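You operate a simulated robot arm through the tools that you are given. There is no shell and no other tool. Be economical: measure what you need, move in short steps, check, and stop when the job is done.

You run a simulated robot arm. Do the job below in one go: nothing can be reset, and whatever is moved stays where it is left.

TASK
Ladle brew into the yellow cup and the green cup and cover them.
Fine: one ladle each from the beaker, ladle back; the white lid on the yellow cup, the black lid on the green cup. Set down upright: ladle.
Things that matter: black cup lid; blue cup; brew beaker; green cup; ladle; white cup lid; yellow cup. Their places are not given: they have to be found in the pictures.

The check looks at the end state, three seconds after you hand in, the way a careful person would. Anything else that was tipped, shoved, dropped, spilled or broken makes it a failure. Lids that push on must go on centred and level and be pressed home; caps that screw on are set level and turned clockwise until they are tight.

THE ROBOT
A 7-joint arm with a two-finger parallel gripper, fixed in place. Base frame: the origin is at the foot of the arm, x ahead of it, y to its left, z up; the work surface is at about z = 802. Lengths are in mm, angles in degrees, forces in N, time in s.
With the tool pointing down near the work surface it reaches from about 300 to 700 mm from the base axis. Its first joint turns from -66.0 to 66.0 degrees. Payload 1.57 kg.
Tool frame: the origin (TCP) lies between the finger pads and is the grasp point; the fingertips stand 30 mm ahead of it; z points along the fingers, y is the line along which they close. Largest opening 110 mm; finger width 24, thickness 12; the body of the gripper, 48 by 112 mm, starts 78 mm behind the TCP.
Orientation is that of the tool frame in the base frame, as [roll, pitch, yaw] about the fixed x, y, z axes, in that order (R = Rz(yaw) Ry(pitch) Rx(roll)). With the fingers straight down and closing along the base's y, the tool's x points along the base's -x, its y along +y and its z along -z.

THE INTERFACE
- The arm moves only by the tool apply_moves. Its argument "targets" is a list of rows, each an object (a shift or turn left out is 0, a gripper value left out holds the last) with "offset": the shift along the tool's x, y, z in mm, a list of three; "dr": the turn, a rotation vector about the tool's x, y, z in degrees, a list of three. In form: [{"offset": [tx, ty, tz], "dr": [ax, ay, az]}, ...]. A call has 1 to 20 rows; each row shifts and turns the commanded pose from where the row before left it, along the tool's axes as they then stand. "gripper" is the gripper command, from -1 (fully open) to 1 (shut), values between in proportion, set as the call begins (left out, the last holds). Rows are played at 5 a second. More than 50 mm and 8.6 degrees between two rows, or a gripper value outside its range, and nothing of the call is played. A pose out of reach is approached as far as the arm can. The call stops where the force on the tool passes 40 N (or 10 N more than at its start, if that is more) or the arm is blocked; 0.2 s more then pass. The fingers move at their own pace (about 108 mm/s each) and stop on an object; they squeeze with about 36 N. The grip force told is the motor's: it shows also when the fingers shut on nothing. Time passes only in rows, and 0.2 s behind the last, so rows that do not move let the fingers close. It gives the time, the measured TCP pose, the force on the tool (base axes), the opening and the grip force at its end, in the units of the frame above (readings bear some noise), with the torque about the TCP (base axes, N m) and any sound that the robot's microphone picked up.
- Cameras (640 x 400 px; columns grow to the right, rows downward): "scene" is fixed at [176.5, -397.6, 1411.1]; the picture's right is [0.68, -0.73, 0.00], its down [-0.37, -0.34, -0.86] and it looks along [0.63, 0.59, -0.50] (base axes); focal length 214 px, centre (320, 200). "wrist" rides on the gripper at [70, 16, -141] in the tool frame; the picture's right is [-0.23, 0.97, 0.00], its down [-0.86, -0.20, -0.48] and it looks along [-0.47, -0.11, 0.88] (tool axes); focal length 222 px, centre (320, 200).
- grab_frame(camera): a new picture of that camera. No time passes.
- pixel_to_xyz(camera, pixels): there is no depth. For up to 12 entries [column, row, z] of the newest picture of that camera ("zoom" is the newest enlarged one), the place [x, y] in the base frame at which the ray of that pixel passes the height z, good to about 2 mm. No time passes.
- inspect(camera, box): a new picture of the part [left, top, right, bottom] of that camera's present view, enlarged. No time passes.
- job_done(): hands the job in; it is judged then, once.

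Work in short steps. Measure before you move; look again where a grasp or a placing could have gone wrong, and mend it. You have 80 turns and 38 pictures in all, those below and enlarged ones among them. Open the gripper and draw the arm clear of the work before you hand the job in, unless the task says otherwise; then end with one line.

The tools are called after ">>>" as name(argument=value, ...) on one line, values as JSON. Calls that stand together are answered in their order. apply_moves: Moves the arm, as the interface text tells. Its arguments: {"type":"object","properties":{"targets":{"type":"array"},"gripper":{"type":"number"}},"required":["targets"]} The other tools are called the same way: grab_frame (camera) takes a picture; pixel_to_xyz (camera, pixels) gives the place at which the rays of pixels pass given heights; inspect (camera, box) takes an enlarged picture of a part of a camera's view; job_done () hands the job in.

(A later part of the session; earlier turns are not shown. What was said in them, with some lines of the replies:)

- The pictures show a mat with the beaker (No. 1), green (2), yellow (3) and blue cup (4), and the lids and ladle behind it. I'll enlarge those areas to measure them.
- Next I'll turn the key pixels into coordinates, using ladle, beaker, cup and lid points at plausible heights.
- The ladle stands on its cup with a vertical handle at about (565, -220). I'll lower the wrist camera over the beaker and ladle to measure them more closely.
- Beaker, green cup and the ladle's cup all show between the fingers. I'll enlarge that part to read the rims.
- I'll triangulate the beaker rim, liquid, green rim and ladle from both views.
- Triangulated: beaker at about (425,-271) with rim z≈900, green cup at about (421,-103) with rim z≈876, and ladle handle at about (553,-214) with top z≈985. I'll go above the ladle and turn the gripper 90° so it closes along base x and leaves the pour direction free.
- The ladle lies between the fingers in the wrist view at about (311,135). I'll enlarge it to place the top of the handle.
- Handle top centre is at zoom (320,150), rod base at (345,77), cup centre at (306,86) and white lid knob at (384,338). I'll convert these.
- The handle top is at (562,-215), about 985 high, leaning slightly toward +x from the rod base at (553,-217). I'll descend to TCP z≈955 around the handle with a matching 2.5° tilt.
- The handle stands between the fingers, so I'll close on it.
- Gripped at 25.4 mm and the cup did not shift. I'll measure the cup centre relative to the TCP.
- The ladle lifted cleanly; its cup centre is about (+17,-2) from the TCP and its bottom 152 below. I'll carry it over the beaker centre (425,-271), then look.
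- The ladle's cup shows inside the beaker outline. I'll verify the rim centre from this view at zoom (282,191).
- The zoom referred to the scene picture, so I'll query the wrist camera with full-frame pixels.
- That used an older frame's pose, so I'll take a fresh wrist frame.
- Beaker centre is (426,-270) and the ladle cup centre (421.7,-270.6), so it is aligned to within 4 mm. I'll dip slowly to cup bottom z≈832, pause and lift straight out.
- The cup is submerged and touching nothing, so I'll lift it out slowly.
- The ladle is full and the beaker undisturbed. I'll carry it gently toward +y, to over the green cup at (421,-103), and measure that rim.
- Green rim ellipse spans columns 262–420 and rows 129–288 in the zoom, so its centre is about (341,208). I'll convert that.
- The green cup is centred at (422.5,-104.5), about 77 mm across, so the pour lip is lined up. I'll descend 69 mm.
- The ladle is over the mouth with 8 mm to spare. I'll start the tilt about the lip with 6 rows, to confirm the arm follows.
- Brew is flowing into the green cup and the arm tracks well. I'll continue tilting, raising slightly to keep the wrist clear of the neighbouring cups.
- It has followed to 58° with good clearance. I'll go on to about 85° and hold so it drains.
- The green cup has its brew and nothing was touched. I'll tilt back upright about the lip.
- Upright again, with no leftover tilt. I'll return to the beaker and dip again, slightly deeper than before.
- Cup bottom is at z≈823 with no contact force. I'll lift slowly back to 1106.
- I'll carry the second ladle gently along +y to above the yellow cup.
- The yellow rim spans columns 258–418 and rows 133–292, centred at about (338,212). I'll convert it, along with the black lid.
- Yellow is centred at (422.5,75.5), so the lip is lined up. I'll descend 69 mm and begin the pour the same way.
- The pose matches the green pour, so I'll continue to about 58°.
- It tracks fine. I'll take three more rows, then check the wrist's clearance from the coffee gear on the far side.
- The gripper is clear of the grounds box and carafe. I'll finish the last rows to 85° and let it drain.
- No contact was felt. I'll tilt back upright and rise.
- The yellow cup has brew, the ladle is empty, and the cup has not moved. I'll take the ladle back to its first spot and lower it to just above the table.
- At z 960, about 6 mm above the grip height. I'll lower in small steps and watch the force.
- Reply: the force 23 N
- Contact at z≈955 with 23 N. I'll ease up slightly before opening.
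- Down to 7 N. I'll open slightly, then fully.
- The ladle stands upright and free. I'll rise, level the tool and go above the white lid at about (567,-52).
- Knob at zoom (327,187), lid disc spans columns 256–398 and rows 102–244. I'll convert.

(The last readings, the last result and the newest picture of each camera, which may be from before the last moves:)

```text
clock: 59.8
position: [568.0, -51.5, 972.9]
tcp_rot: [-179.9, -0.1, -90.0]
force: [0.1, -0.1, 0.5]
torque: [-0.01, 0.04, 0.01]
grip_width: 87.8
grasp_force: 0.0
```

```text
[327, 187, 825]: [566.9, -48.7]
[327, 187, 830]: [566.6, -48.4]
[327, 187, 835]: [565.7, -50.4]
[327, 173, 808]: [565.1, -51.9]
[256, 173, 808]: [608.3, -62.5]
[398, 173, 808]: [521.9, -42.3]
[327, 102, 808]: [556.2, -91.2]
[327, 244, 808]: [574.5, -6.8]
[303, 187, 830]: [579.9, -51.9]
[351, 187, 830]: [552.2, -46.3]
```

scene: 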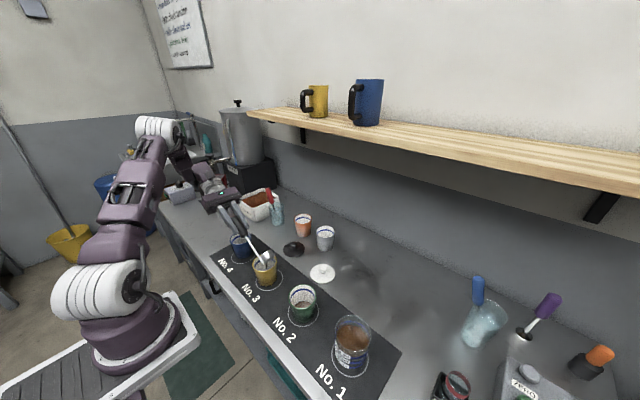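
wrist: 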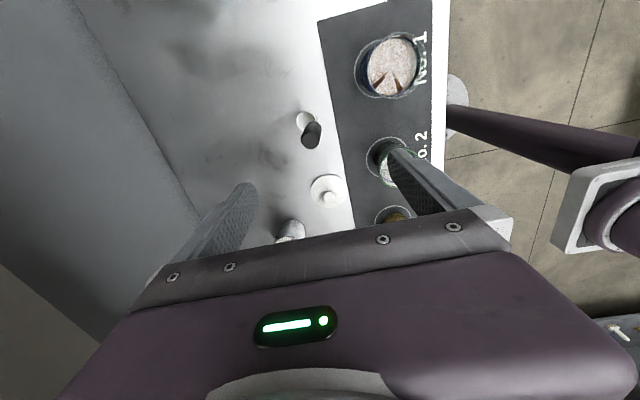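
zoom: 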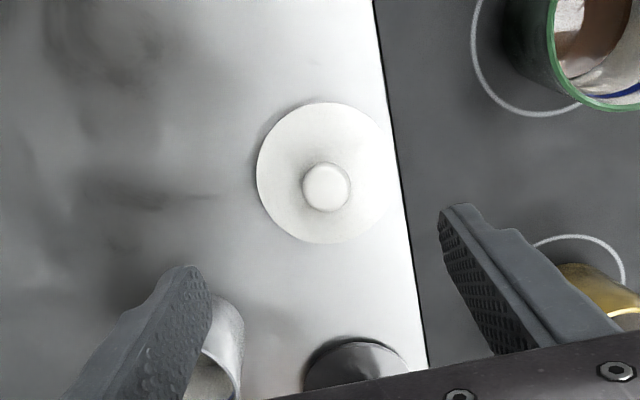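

Lid centre is about (566,-50), knob about 28 mm wide with its top near 832. I'll descend so the fingertips straddle the knob at about z 818.

>>> apply_moves(targets=[{"offset": [-1.3, 2, 30]}, {"offset": [0, 0, 35]}, {"offset": [0, 0, 30]}, {"offset": [0, 0, 15]}, {"offset": [0, 0, 10]}, {"offset": [0, 0, 4]}, {"offset": [0, 0, 0]}])

>>> apply_moves(targets=[{"offset": [0, 0, 0]}, {"offset": [0, 0, 0]}, {"offset": [0, 0, 0]}, {"offset": [0, 0, 0]}], gripper=1)

```text
clock: 61.4
position: [565.7, -51.0, 850.5]
tcp_rot: [180.0, 0.0, -90.0]
force: [0.2, -0.1, -0.2]
torque: [0.0, -0.01, 0.0]
grip_width: 87.8
grasp_force: 0.1
```

```text
clock: 62.4
position: [565.4, -50.9, 850.4]
tcp_rot: [-180.0, -0.1, -89.9]
force: [0.0, -0.5, -0.6]
torque: [0.02, 0.03, -0.01]
grip_width: 26.2
grasp_force: 35.7
```

Gripped at 26.2 mm. I'll lift and carry the white lid to above the yellow cup at (422.5,75.5).

>>> apply_moves(targets=[{"offset": [0, 0, -10]}, {"offset": [0, 0, -30]}, {"offset": [0, 0, -40]}, {"offset": [0, 0, -30]}, {"offset": [-25, 28.6, 0]}, {"offset": [-25, 28.6, 0]}, {"offset": [-25, 28.6, 0]}, {"offset": [-25, 28.6, 0]}, {"offset": [-25.8, 28.5, 0]}, {"offset": [0, 0, 0]}])

>>> inspect(camera="wrist", box=[200, 40, 440, 240])

```text
clock: 64.6
position: [424.6, 72.9, 961.7]
tcp_rot: [-179.9, 0.0, -89.9]
force: [0.3, -0.4, -0.6]
torque: [0.0, 0.01, -0.01]
grip_width: 26.3
grasp_force: 35.8
```

```text
2.00 times, centred on (320, 140) of wrist
```

zoom: 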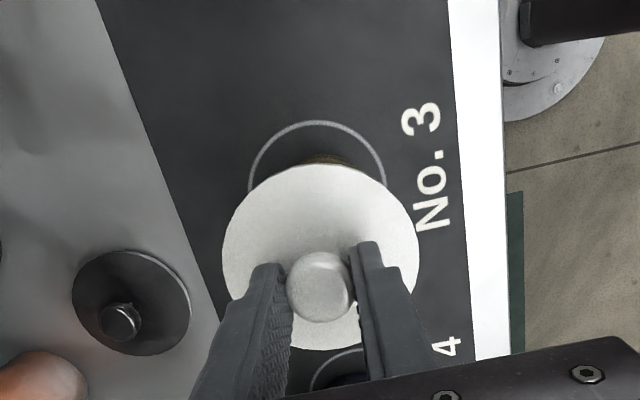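

The lid is held level. I'll compute its disc centre and the black lid's position from this view.

>>> pixel_to_xyz(camera="zoom", pixels=[[320, 258, 919], [222, 258, 919], [419, 258, 919], [320, 165, 919], [320, 351, 919], [121, 320, 832], [132, 303, 808], [320, 288, 943]])

```text
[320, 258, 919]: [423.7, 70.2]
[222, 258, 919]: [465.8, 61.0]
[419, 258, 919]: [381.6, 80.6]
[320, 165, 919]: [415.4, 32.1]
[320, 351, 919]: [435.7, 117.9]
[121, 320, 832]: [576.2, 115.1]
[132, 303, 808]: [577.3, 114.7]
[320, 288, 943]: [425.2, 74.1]
```

>>> pixel_to_xyz(camera="scene", pixels=[[264.5, 263.2, 874], [264.5, 263.2, 877], [264.5, 263.2, 880]])

```text
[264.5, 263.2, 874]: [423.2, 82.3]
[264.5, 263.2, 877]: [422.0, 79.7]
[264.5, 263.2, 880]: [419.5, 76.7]
```

The estimates agree on a cup centre of about (422.3,76). I'll nudge by (-2,+2) and descend toward the rim, expecting contact near TCP z 925.

>>> apply_moves(targets=[{"offset": [-2, 2, 5]}, {"offset": [0, 0, 10]}, {"offset": [0, 0, 8]}, {"offset": [0, 0, 4]}, {"offset": [0, 0, 0]}, {"offset": [0, 0, 2]}, {"offset": [0, 0, 2]}, {"offset": [0, 0, 2]}, {"offset": [0, 0, 1]}, {"offset": [0, 0, 1]}, {"offset": [0, 0, 0]}])

```text
clock: 67.0
position: [421.5, 77.8, 927.1]
tcp_rot: [-179.8, -0.1, -90.0]
force: [-4.2, -0.7, 24.7]
torque: [-0.01, 0.09, -0.06]
grip_width: 26.4
grasp_force: 36.1
```

Contact at z 927 with 25 N and little torque. I'll press further in small steps and listen for a seat.

>>> apply_moves(targets=[{"offset": [0, 0, 1]}, {"offset": [0, 0, 1]}, {"offset": [0, 0, 1]}, {"offset": [0, 0, 1]}, {"offset": [0, 0, 1]}, {"offset": [0, 0, 0]}])

```text
clock: 68.4
position: [421.5, 78.5, 920.9]
tcp_rot: [179.9, 0.0, -89.9]
force: [-5.5, -1.4, 22.3]
torque: [-0.1, 0.13, -0.03]
grip_width: 26.5
grasp_force: 35.9
```

It slid down 6 mm and is going on. I'll keep pressing.

>>> apply_moves(targets=[{"offset": [0, 0, 1]}, {"offset": [0, 0, 1]}, {"offset": [0, 0, 1]}, {"offset": [0, 0, 1]}, {"offset": [0, 0, 1]}, {"offset": [0, 0, 0]}])

```text
clock: 69.2
position: [421.3, 77.0, 920.8]
tcp_rot: [-179.8, -0.1, -90.0]
force: [-5.2, 1.8, 17.0]
torque: [-0.16, 0.16, -0.08]
grip_width: 26.2
grasp_force: 36.0
stopped in row 3: the force on the tool passed its limit at 43 N (the readings are from after the stop); the commanded pose is now the measured one
```

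It reached a firm stop at z≈920.8 (43 N). I'll inspect the seating before releasing.

>>> inspect(camera="scene", box=[230, 230, 300, 300])

```text
5.71 times, centred on (265, 265) of scene
```

zoom: 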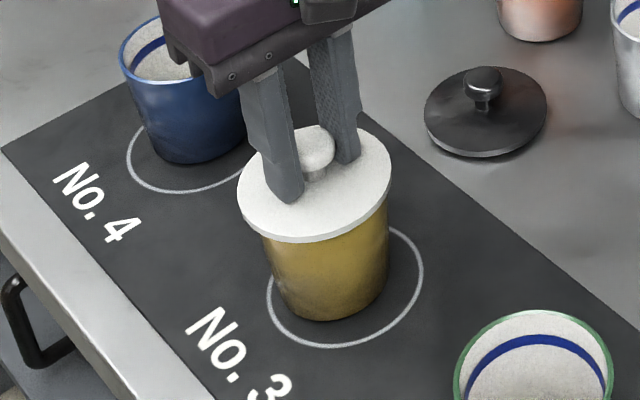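

The lid sits level and centred on the yellow cup, with its 6 mm plug fully in. I'll release and rise.

>>> apply_moves(targets=[{"offset": [0, 0, -0.3]}, {"offset": [0, 0, 0]}, {"offset": [0, 0, 0]}, {"offset": [0, 0, 0]}], gripper=-0.1)

>>> apply_moves(targets=[{"offset": [0, 0, -10]}, {"offset": [0, 0, -30]}, {"offset": [0, 0, -30]}, {"offset": [-9, -39, 0]}, {"offset": [-9, -39, 0]}, {"offset": [-9, -39, 0]}, {"offset": [-9, -39, 0]}, {"offset": [0, 0, 20]}, {"offset": [0, 0, 0]}])

>>> inspect(camera="wrist", box=[220, 60, 420, 240])

```text
clock: 70.2
position: [422.2, 76.8, 920.7]
tcp_rot: [180.0, 0.0, -89.9]
force: [0.6, -0.1, 4.0]
torque: [0.0, 0.0, -0.02]
grip_width: 59.4
grasp_force: 0.1
```

```text
clock: 72.2
position: [574.8, 112.1, 967.2]
tcp_rot: [-180.0, 0.1, -89.9]
force: [-0.4, 0.4, 0.9]
torque: [0.02, -0.04, -0.02]
grip_width: 60.5
grasp_force: 0.0
```

```text
2.22 times, centred on (320, 150) of wrist
```

zoom: 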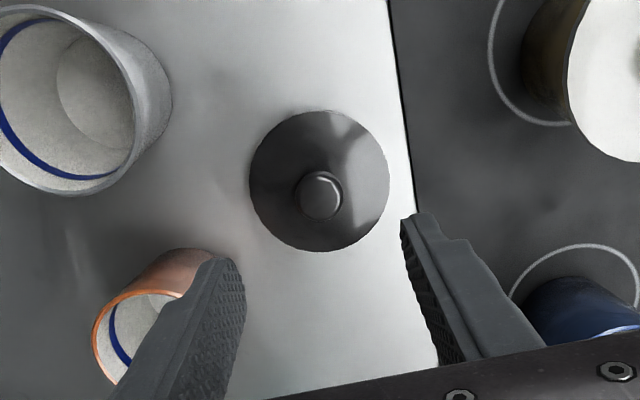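

Black knob at zoom (319,195), disc centre (319,181). I'll convert them.

>>> pixel_to_xyz(camera="zoom", pixels=[[319, 195, 832], [319, 181, 808], [249, 181, 808], [390, 181, 808], [319, 111, 808], [319, 252, 808]])

```text
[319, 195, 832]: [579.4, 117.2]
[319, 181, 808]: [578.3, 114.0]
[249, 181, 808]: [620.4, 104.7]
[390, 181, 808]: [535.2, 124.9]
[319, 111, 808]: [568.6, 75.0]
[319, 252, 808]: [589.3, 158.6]
```

Lid centre is about (578,115.5). I'll align, descend to z≈850 and close.

>>> apply_moves(targets=[{"offset": [-3.2, -3.2, 0]}, {"offset": [0, 0, 35]}, {"offset": [0, 0, 35]}, {"offset": [0, 0, 25]}, {"offset": [0, 0, 13]}, {"offset": [0, 0, 7]}, {"offset": [0, 0, 2]}, {"offset": [0, 0, 0]}])

>>> apply_moves(targets=[{"offset": [0, 0, 0]}, {"offset": [0, 0, 0]}, {"offset": [0, 0, 0]}], gripper=1)

```text
clock: 74.0
position: [580.0, 116.0, 853.7]
tcp_rot: [-180.0, 0.0, -89.9]
force: [-0.1, -0.2, 0.0]
torque: [0.01, 0.06, -0.02]
grip_width: 60.6
grasp_force: 0.1
```

```text
clock: 74.8
position: [580.0, 116.9, 854.2]
tcp_rot: [-179.8, 0.0, -89.8]
force: [0.5, 0.2, 1.6]
torque: [-0.03, 0.06, -0.03]
grip_width: 26.7
grasp_force: 35.7
```

It closed about 3 mm higher than on the white lid. I'll reopen, lower 3.5 mm and grip again for a better hold.

>>> apply_moves(targets=[{"offset": [0, 0, 0]}, {"offset": [0, 0, 0]}, {"offset": [0, 0, 2]}, {"offset": [0, 0, 1.5]}, {"offset": [0, 0, 0]}], gripper=-0.1)

>>> apply_moves(targets=[{"offset": [0, 0, 0]}, {"offset": [0, 0, 0]}, {"offset": [0, 0, 0]}, {"offset": [0, 0, 0]}], gripper=1)

```text
clock: 76.0
position: [580.5, 117.2, 849.4]
tcp_rot: [-179.9, 0.1, -89.9]
force: [0.1, -0.7, -0.2]
torque: [0.01, -0.01, 0.0]
grip_width: 60.5
grasp_force: 0.0
```

```text
clock: 77.0
position: [581.1, 115.9, 851.0]
tcp_rot: [-179.9, 0.0, -89.8]
force: [0.4, -0.6, -0.7]
torque: [0.02, -0.03, 0.03]
grip_width: 26.4
grasp_force: 35.8
```

Gripped at 26.4 mm. I'll lift and carry the black lid to over the green cup at (422.5,-104.5).

>>> apply_moves(targets=[{"offset": [0, 0, -10]}, {"offset": [0, 0, -30]}, {"offset": [0, 0, -40]}, {"offset": [0, 0, -32]}, {"offset": [31.5, 22.6, 0]}, {"offset": [31.5, 22.6, 0]}, {"offset": [31.5, 22.6, 0]}, {"offset": [31.5, 22.6, 0]}, {"offset": [31.5, 22.6, 0]}, {"offset": [31.5, 22.6, 0]}, {"offset": [31.5, 22.4, 0]}, {"offset": [0, 0, 0]}])

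>>> inspect(camera="wrist", box=[200, 40, 440, 240])

```text
clock: 79.6
position: [424.9, -100.8, 960.4]
tcp_rot: [-180.0, 0.0, -89.9]
force: [1.3, 0.5, -1.8]
torque: [-0.04, 0.0, -0.04]
grip_width: 26.3
grasp_force: 35.8
```

```text
2.00 times, centred on (320, 140) of wrist
```

zoom: 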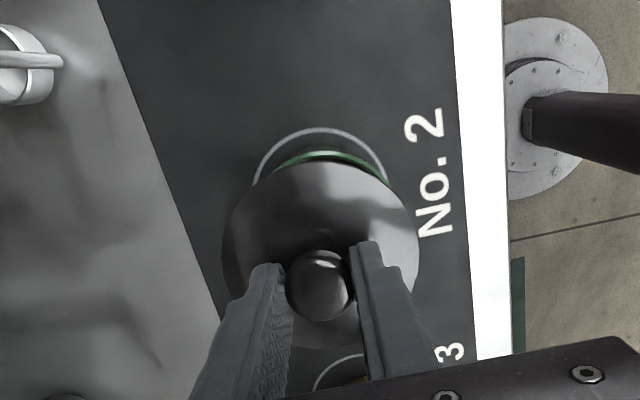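

The lid is level. I'll check its disc centre.

>>> pixel_to_xyz(camera="zoom", pixels=[[320, 256, 918], [222, 256, 918], [419, 256, 918], [320, 161, 918], [320, 350, 918], [320, 286, 942], [320, 151, 877]])

```text
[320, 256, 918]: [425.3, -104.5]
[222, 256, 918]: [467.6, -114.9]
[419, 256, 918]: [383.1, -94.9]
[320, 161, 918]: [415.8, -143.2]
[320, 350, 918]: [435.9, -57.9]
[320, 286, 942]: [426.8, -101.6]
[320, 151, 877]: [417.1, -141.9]
```

Readings still lag slightly after a move, so I'll hold briefly to settle before aligning.

>>> apply_moves(targets=[{"offset": [0, 0, 0]}, {"offset": [0, 0, 0]}, {"offset": [0, 0, 0]}, {"offset": [0, 0, 0]}])

>>> apply_moves(targets=[{"offset": [0, 0, 0]}])

```text
clock: 80.6
position: [424.0, -101.7, 961.6]
tcp_rot: [-179.9, 0.0, -89.9]
force: [0.3, 0.4, -1.1]
torque: [-0.03, 0.02, 0.01]
grip_width: 26.6
grasp_force: 35.9
```

```text
clock: 81.0
position: [424.9, -101.1, 960.1]
tcp_rot: [180.0, -0.1, -89.9]
force: [0.0, -1.2, -1.0]
torque: [0.0, 0.0, 0.02]
grip_width: 26.3
grasp_force: 35.8
```

Settled at (424.5,-101.3). I'll shift by (-2.2,-2.7) to (422.3,-104) and descend to just above the rim.

>>> apply_moves(targets=[{"offset": [2.7, 2.2, 5]}, {"offset": [0, 0, 10]}, {"offset": [0, 0, 10]}, {"offset": [0, 0, 4]}, {"offset": [0, 0, 0]}, {"offset": [0, 0, 0]}])

```text
clock: 82.4
position: [421.3, -105.4, 932.1]
tcp_rot: [-179.9, 0.0, -89.8]
force: [0.1, 0.3, -0.6]
torque: [0.0, -0.03, 0.03]
grip_width: 26.2
grasp_force: 35.7
```

Just above the rim and within about 1 mm of centre. I'll lower in small steps.

>>> apply_moves(targets=[{"offset": [0, 0, 2]}, {"offset": [0, 0, 2]}, {"offset": [0, 0, 1]}, {"offset": [0, 0, 1]}, {"offset": [0, 0, 1]}, {"offset": [0, 0, 1]}, {"offset": [0, 0, 1]}, {"offset": [0, 0, 0]}])

```text
clock: 84.2
position: [422.4, -107.4, 925.0]
tcp_rot: [-179.9, 0.0, -89.9]
force: [0.2, 6.1, 24.0]
torque: [0.08, 0.0, 0.02]
grip_width: 26.5
grasp_force: 35.7
```

Contact at 925 with +6 N in y, so I'm slightly too far toward -y. I'll ease +1.5 mm in y and keep pressing.

>>> apply_moves(targets=[{"offset": [-1.5, 0, 0]}, {"offset": [0, 0, 1]}, {"offset": [0, 0, 1]}, {"offset": [0, 0, 1]}, {"offset": [0, 0, 1]}, {"offset": [0, 0, 1]}, {"offset": [0, 0, 0]}])

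```text
clock: 85.5
position: [421.4, -105.4, 920.5]
tcp_rot: [-179.8, 0.0, -89.9]
force: [-2.0, 0.7, 9.7]
torque: [0.32, 0.26, 0.01]
grip_width: 26.5
grasp_force: 36.8
stopped in row 6: the force on the tool passed its limit at 44 N (the readings are from after the stop); the commanded pose is now the measured one
```

It stopped firmly at z 920.5 (44 N), the same height as the yellow one. I'll release, rise clear and look.

>>> apply_moves(targets=[{"offset": [0, 0, 0]}, {"offset": [0, 0, 0]}, {"offset": [0, 0, 0]}, {"offset": [0, 0, 0]}], gripper=-0.1)

>>> apply_moves(targets=[{"offset": [0, 0, -10]}, {"offset": [0, 0, -30]}, {"offset": [0, 0, -40]}, {"offset": [0, 0, -40]}, {"offset": [0, 0, -40]}, {"offset": [0, 0, -40]}, {"offset": [0, 0, -40]}, {"offset": [0, 0, -40]}, {"offset": [0, 0, 0]}])

>>> inspect(camera="scene", box=[230, 210, 410, 390])

```text
clock: 86.5
position: [420.9, -107.1, 920.2]
tcp_rot: [-179.6, 0.0, -89.8]
force: [5.5, -0.2, 19.0]
torque: [-0.03, -0.02, 0.02]
grip_width: 57.4
grasp_force: 0.0
```

```text
clock: 88.5
position: [418.2, -106.1, 1200.2]
tcp_rot: [-179.8, 0.1, -89.9]
force: [0.4, -0.4, 0.3]
torque: [0.03, -0.01, -0.02]
grip_width: 60.6
grasp_force: 0.1
```

```text
2.22 times, centred on (320, 300) of scene
```

zoom: 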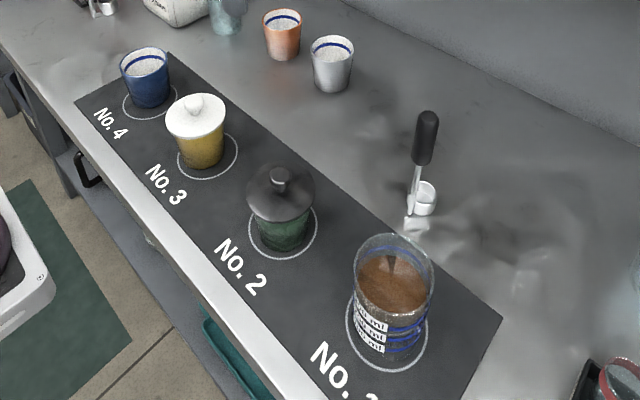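

Both lids look level, and the ladle stands upright. The green lid's release left 19 N on the fingertips, so to be sure it is home I'll press on its knob with closed fingers.

>>> apply_moves(targets=[{"offset": [-1.5, -4, 0]}, {"offset": [0, 0, 45]}, {"offset": [0, 0, 45]}, {"offset": [0, 0, 45]}, {"offset": [0, 0, 45]}, {"offset": [0, 0, 45]}, {"offset": [0, 0, 25]}, {"offset": [0, 0, 8]}, {"offset": [0, 0, 0]}, {"offset": [0, 0, 0]}], gripper=1)

>>> apply_moves(targets=[{"offset": [0, 0, 2]}, {"offset": [0, 0, 2]}, {"offset": [0, 0, 2]}, {"offset": [0, 0, 2]}, {"offset": [0, 0, 1]}, {"offset": [0, 0, 1]}, {"offset": [0, 0, 1]}, {"offset": [0, 0, 1]}, {"offset": [0, 0, 1]}, {"offset": [0, 0, 1]}])

```text
clock: 90.3
position: [425.5, -105.3, 944.8]
tcp_rot: [-179.5, -0.2, -89.9]
force: [-5.1, 2.5, 21.0]
torque: [0.14, 0.18, 0.01]
grip_width: 0.0
grasp_force: 21.3
stopped in row 9: the force on the tool passed its limit at 60 N (the readings are from after the stop); the commanded pose is now the measured one
```

```text
clock: 90.7
position: [426.6, -104.8, 944.5]
tcp_rot: [-179.3, -0.3, -90.0]
force: [-3.0, 0.0, 12.6]
torque: [0.09, 0.13, 0.03]
grip_width: 0.1
grasp_force: 21.6
stopped in row 1: the force on the tool passed its limit at 48 N (the readings are from after the stop); the commanded pose is now the measured one
```

The green knob is solid at TCP z 944.5. I'll compare with the yellow knob by a gentle touch of the same kind.

>>> apply_moves(targets=[{"offset": [0, 0, -20]}, {"offset": [0, 0, -20]}, {"offset": [-45, 1, 0]}, {"offset": [-45, 1, 0]}, {"offset": [-45, 1, 0]}, {"offset": [-46, 0, 0]}, {"offset": [0, 0, 0]}, {"offset": [0, 0, 20]}, {"offset": [0, 0, 12]}, {"offset": [0, 0, 0]}])

>>> apply_moves(targets=[{"offset": [0, 0, 2]}, {"offset": [0, 0, 2]}, {"offset": [0, 0, 1]}, {"offset": [0, 0, 1]}, {"offset": [0, 0, 1]}, {"offset": [0, 0, 1]}, {"offset": [0, 0, 1]}, {"offset": [0, 0, 1]}])

```text
clock: 92.9
position: [424.9, 75.3, 949.9]
tcp_rot: [-179.3, -0.3, -89.9]
force: [-0.1, -0.2, -0.8]
torque: [0.01, -0.04, 0.02]
grip_width: 0.1
grasp_force: 21.1
```

```text
clock: 94.2
position: [424.1, 76.3, 945.4]
tcp_rot: [-179.1, -0.3, -89.8]
force: [-4.1, 0.1, 13.8]
torque: [0.02, 0.12, 0.05]
grip_width: 0.0
grasp_force: 21.8
stopped in row 6: the force on the tool passed its limit at 43 N (the readings are from after the stop); the commanded pose is now the measured one
```

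Both knobs sit at the same height (about 945) and neither gives at over 40 N, so both lids are home. I'll rise well clear, open the gripper and take the last picture.

>>> apply_moves(targets=[{"offset": [0, 0, -15]}, {"offset": [0, 0, -40]}, {"offset": [0, 0, -45]}, {"offset": [0, 0, -45]}, {"offset": [0, 0, -45]}, {"offset": [0, 0, -45]}, {"offset": [0, 0, -45]}, {"offset": [0, 0, 0]}])

>>> apply_moves(targets=[{"offset": [0, 0, 0]}, {"offset": [0, 0, 0]}, {"offset": [0, 0, 0]}], gripper=-1)

>>> inspect(camera="scene", box=[200, 200, 400, 390])

```text
clock: 96.0
position: [417.9, 76.1, 1225.0]
tcp_rot: [-179.2, -0.3, -89.9]
force: [0.6, -0.4, -0.1]
torque: [-0.02, 0.02, 0.04]
grip_width: 0.0
grasp_force: 21.6
```

```text
clock: 96.8
position: [417.8, 76.8, 1224.7]
tcp_rot: [-179.2, -0.3, -89.9]
force: [-0.3, -0.3, 0.2]
torque: [0.01, -0.02, 0.02]
grip_width: 110.0
grasp_force: 0.1
```

```text
2.11 times, centred on (300, 295) of scene
```

zoom: 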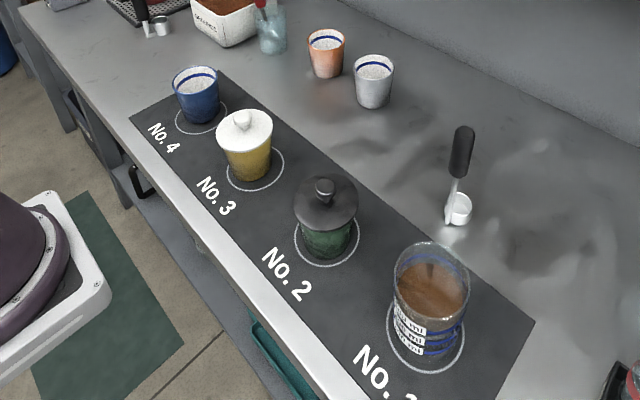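

The last picture shows both cups lidded and level, the ladle upright at its place, and the blue cup and beaker undisturbed. The arm is clear and the gripper open, so I'm handing in.

>>> job_done()

```text
The job is handed in.
```

The yellow and green cups each got one ladle of brew, with the white lid pressed home on the yellow cup and the black lid on the green; the ladle is back upright in its place.
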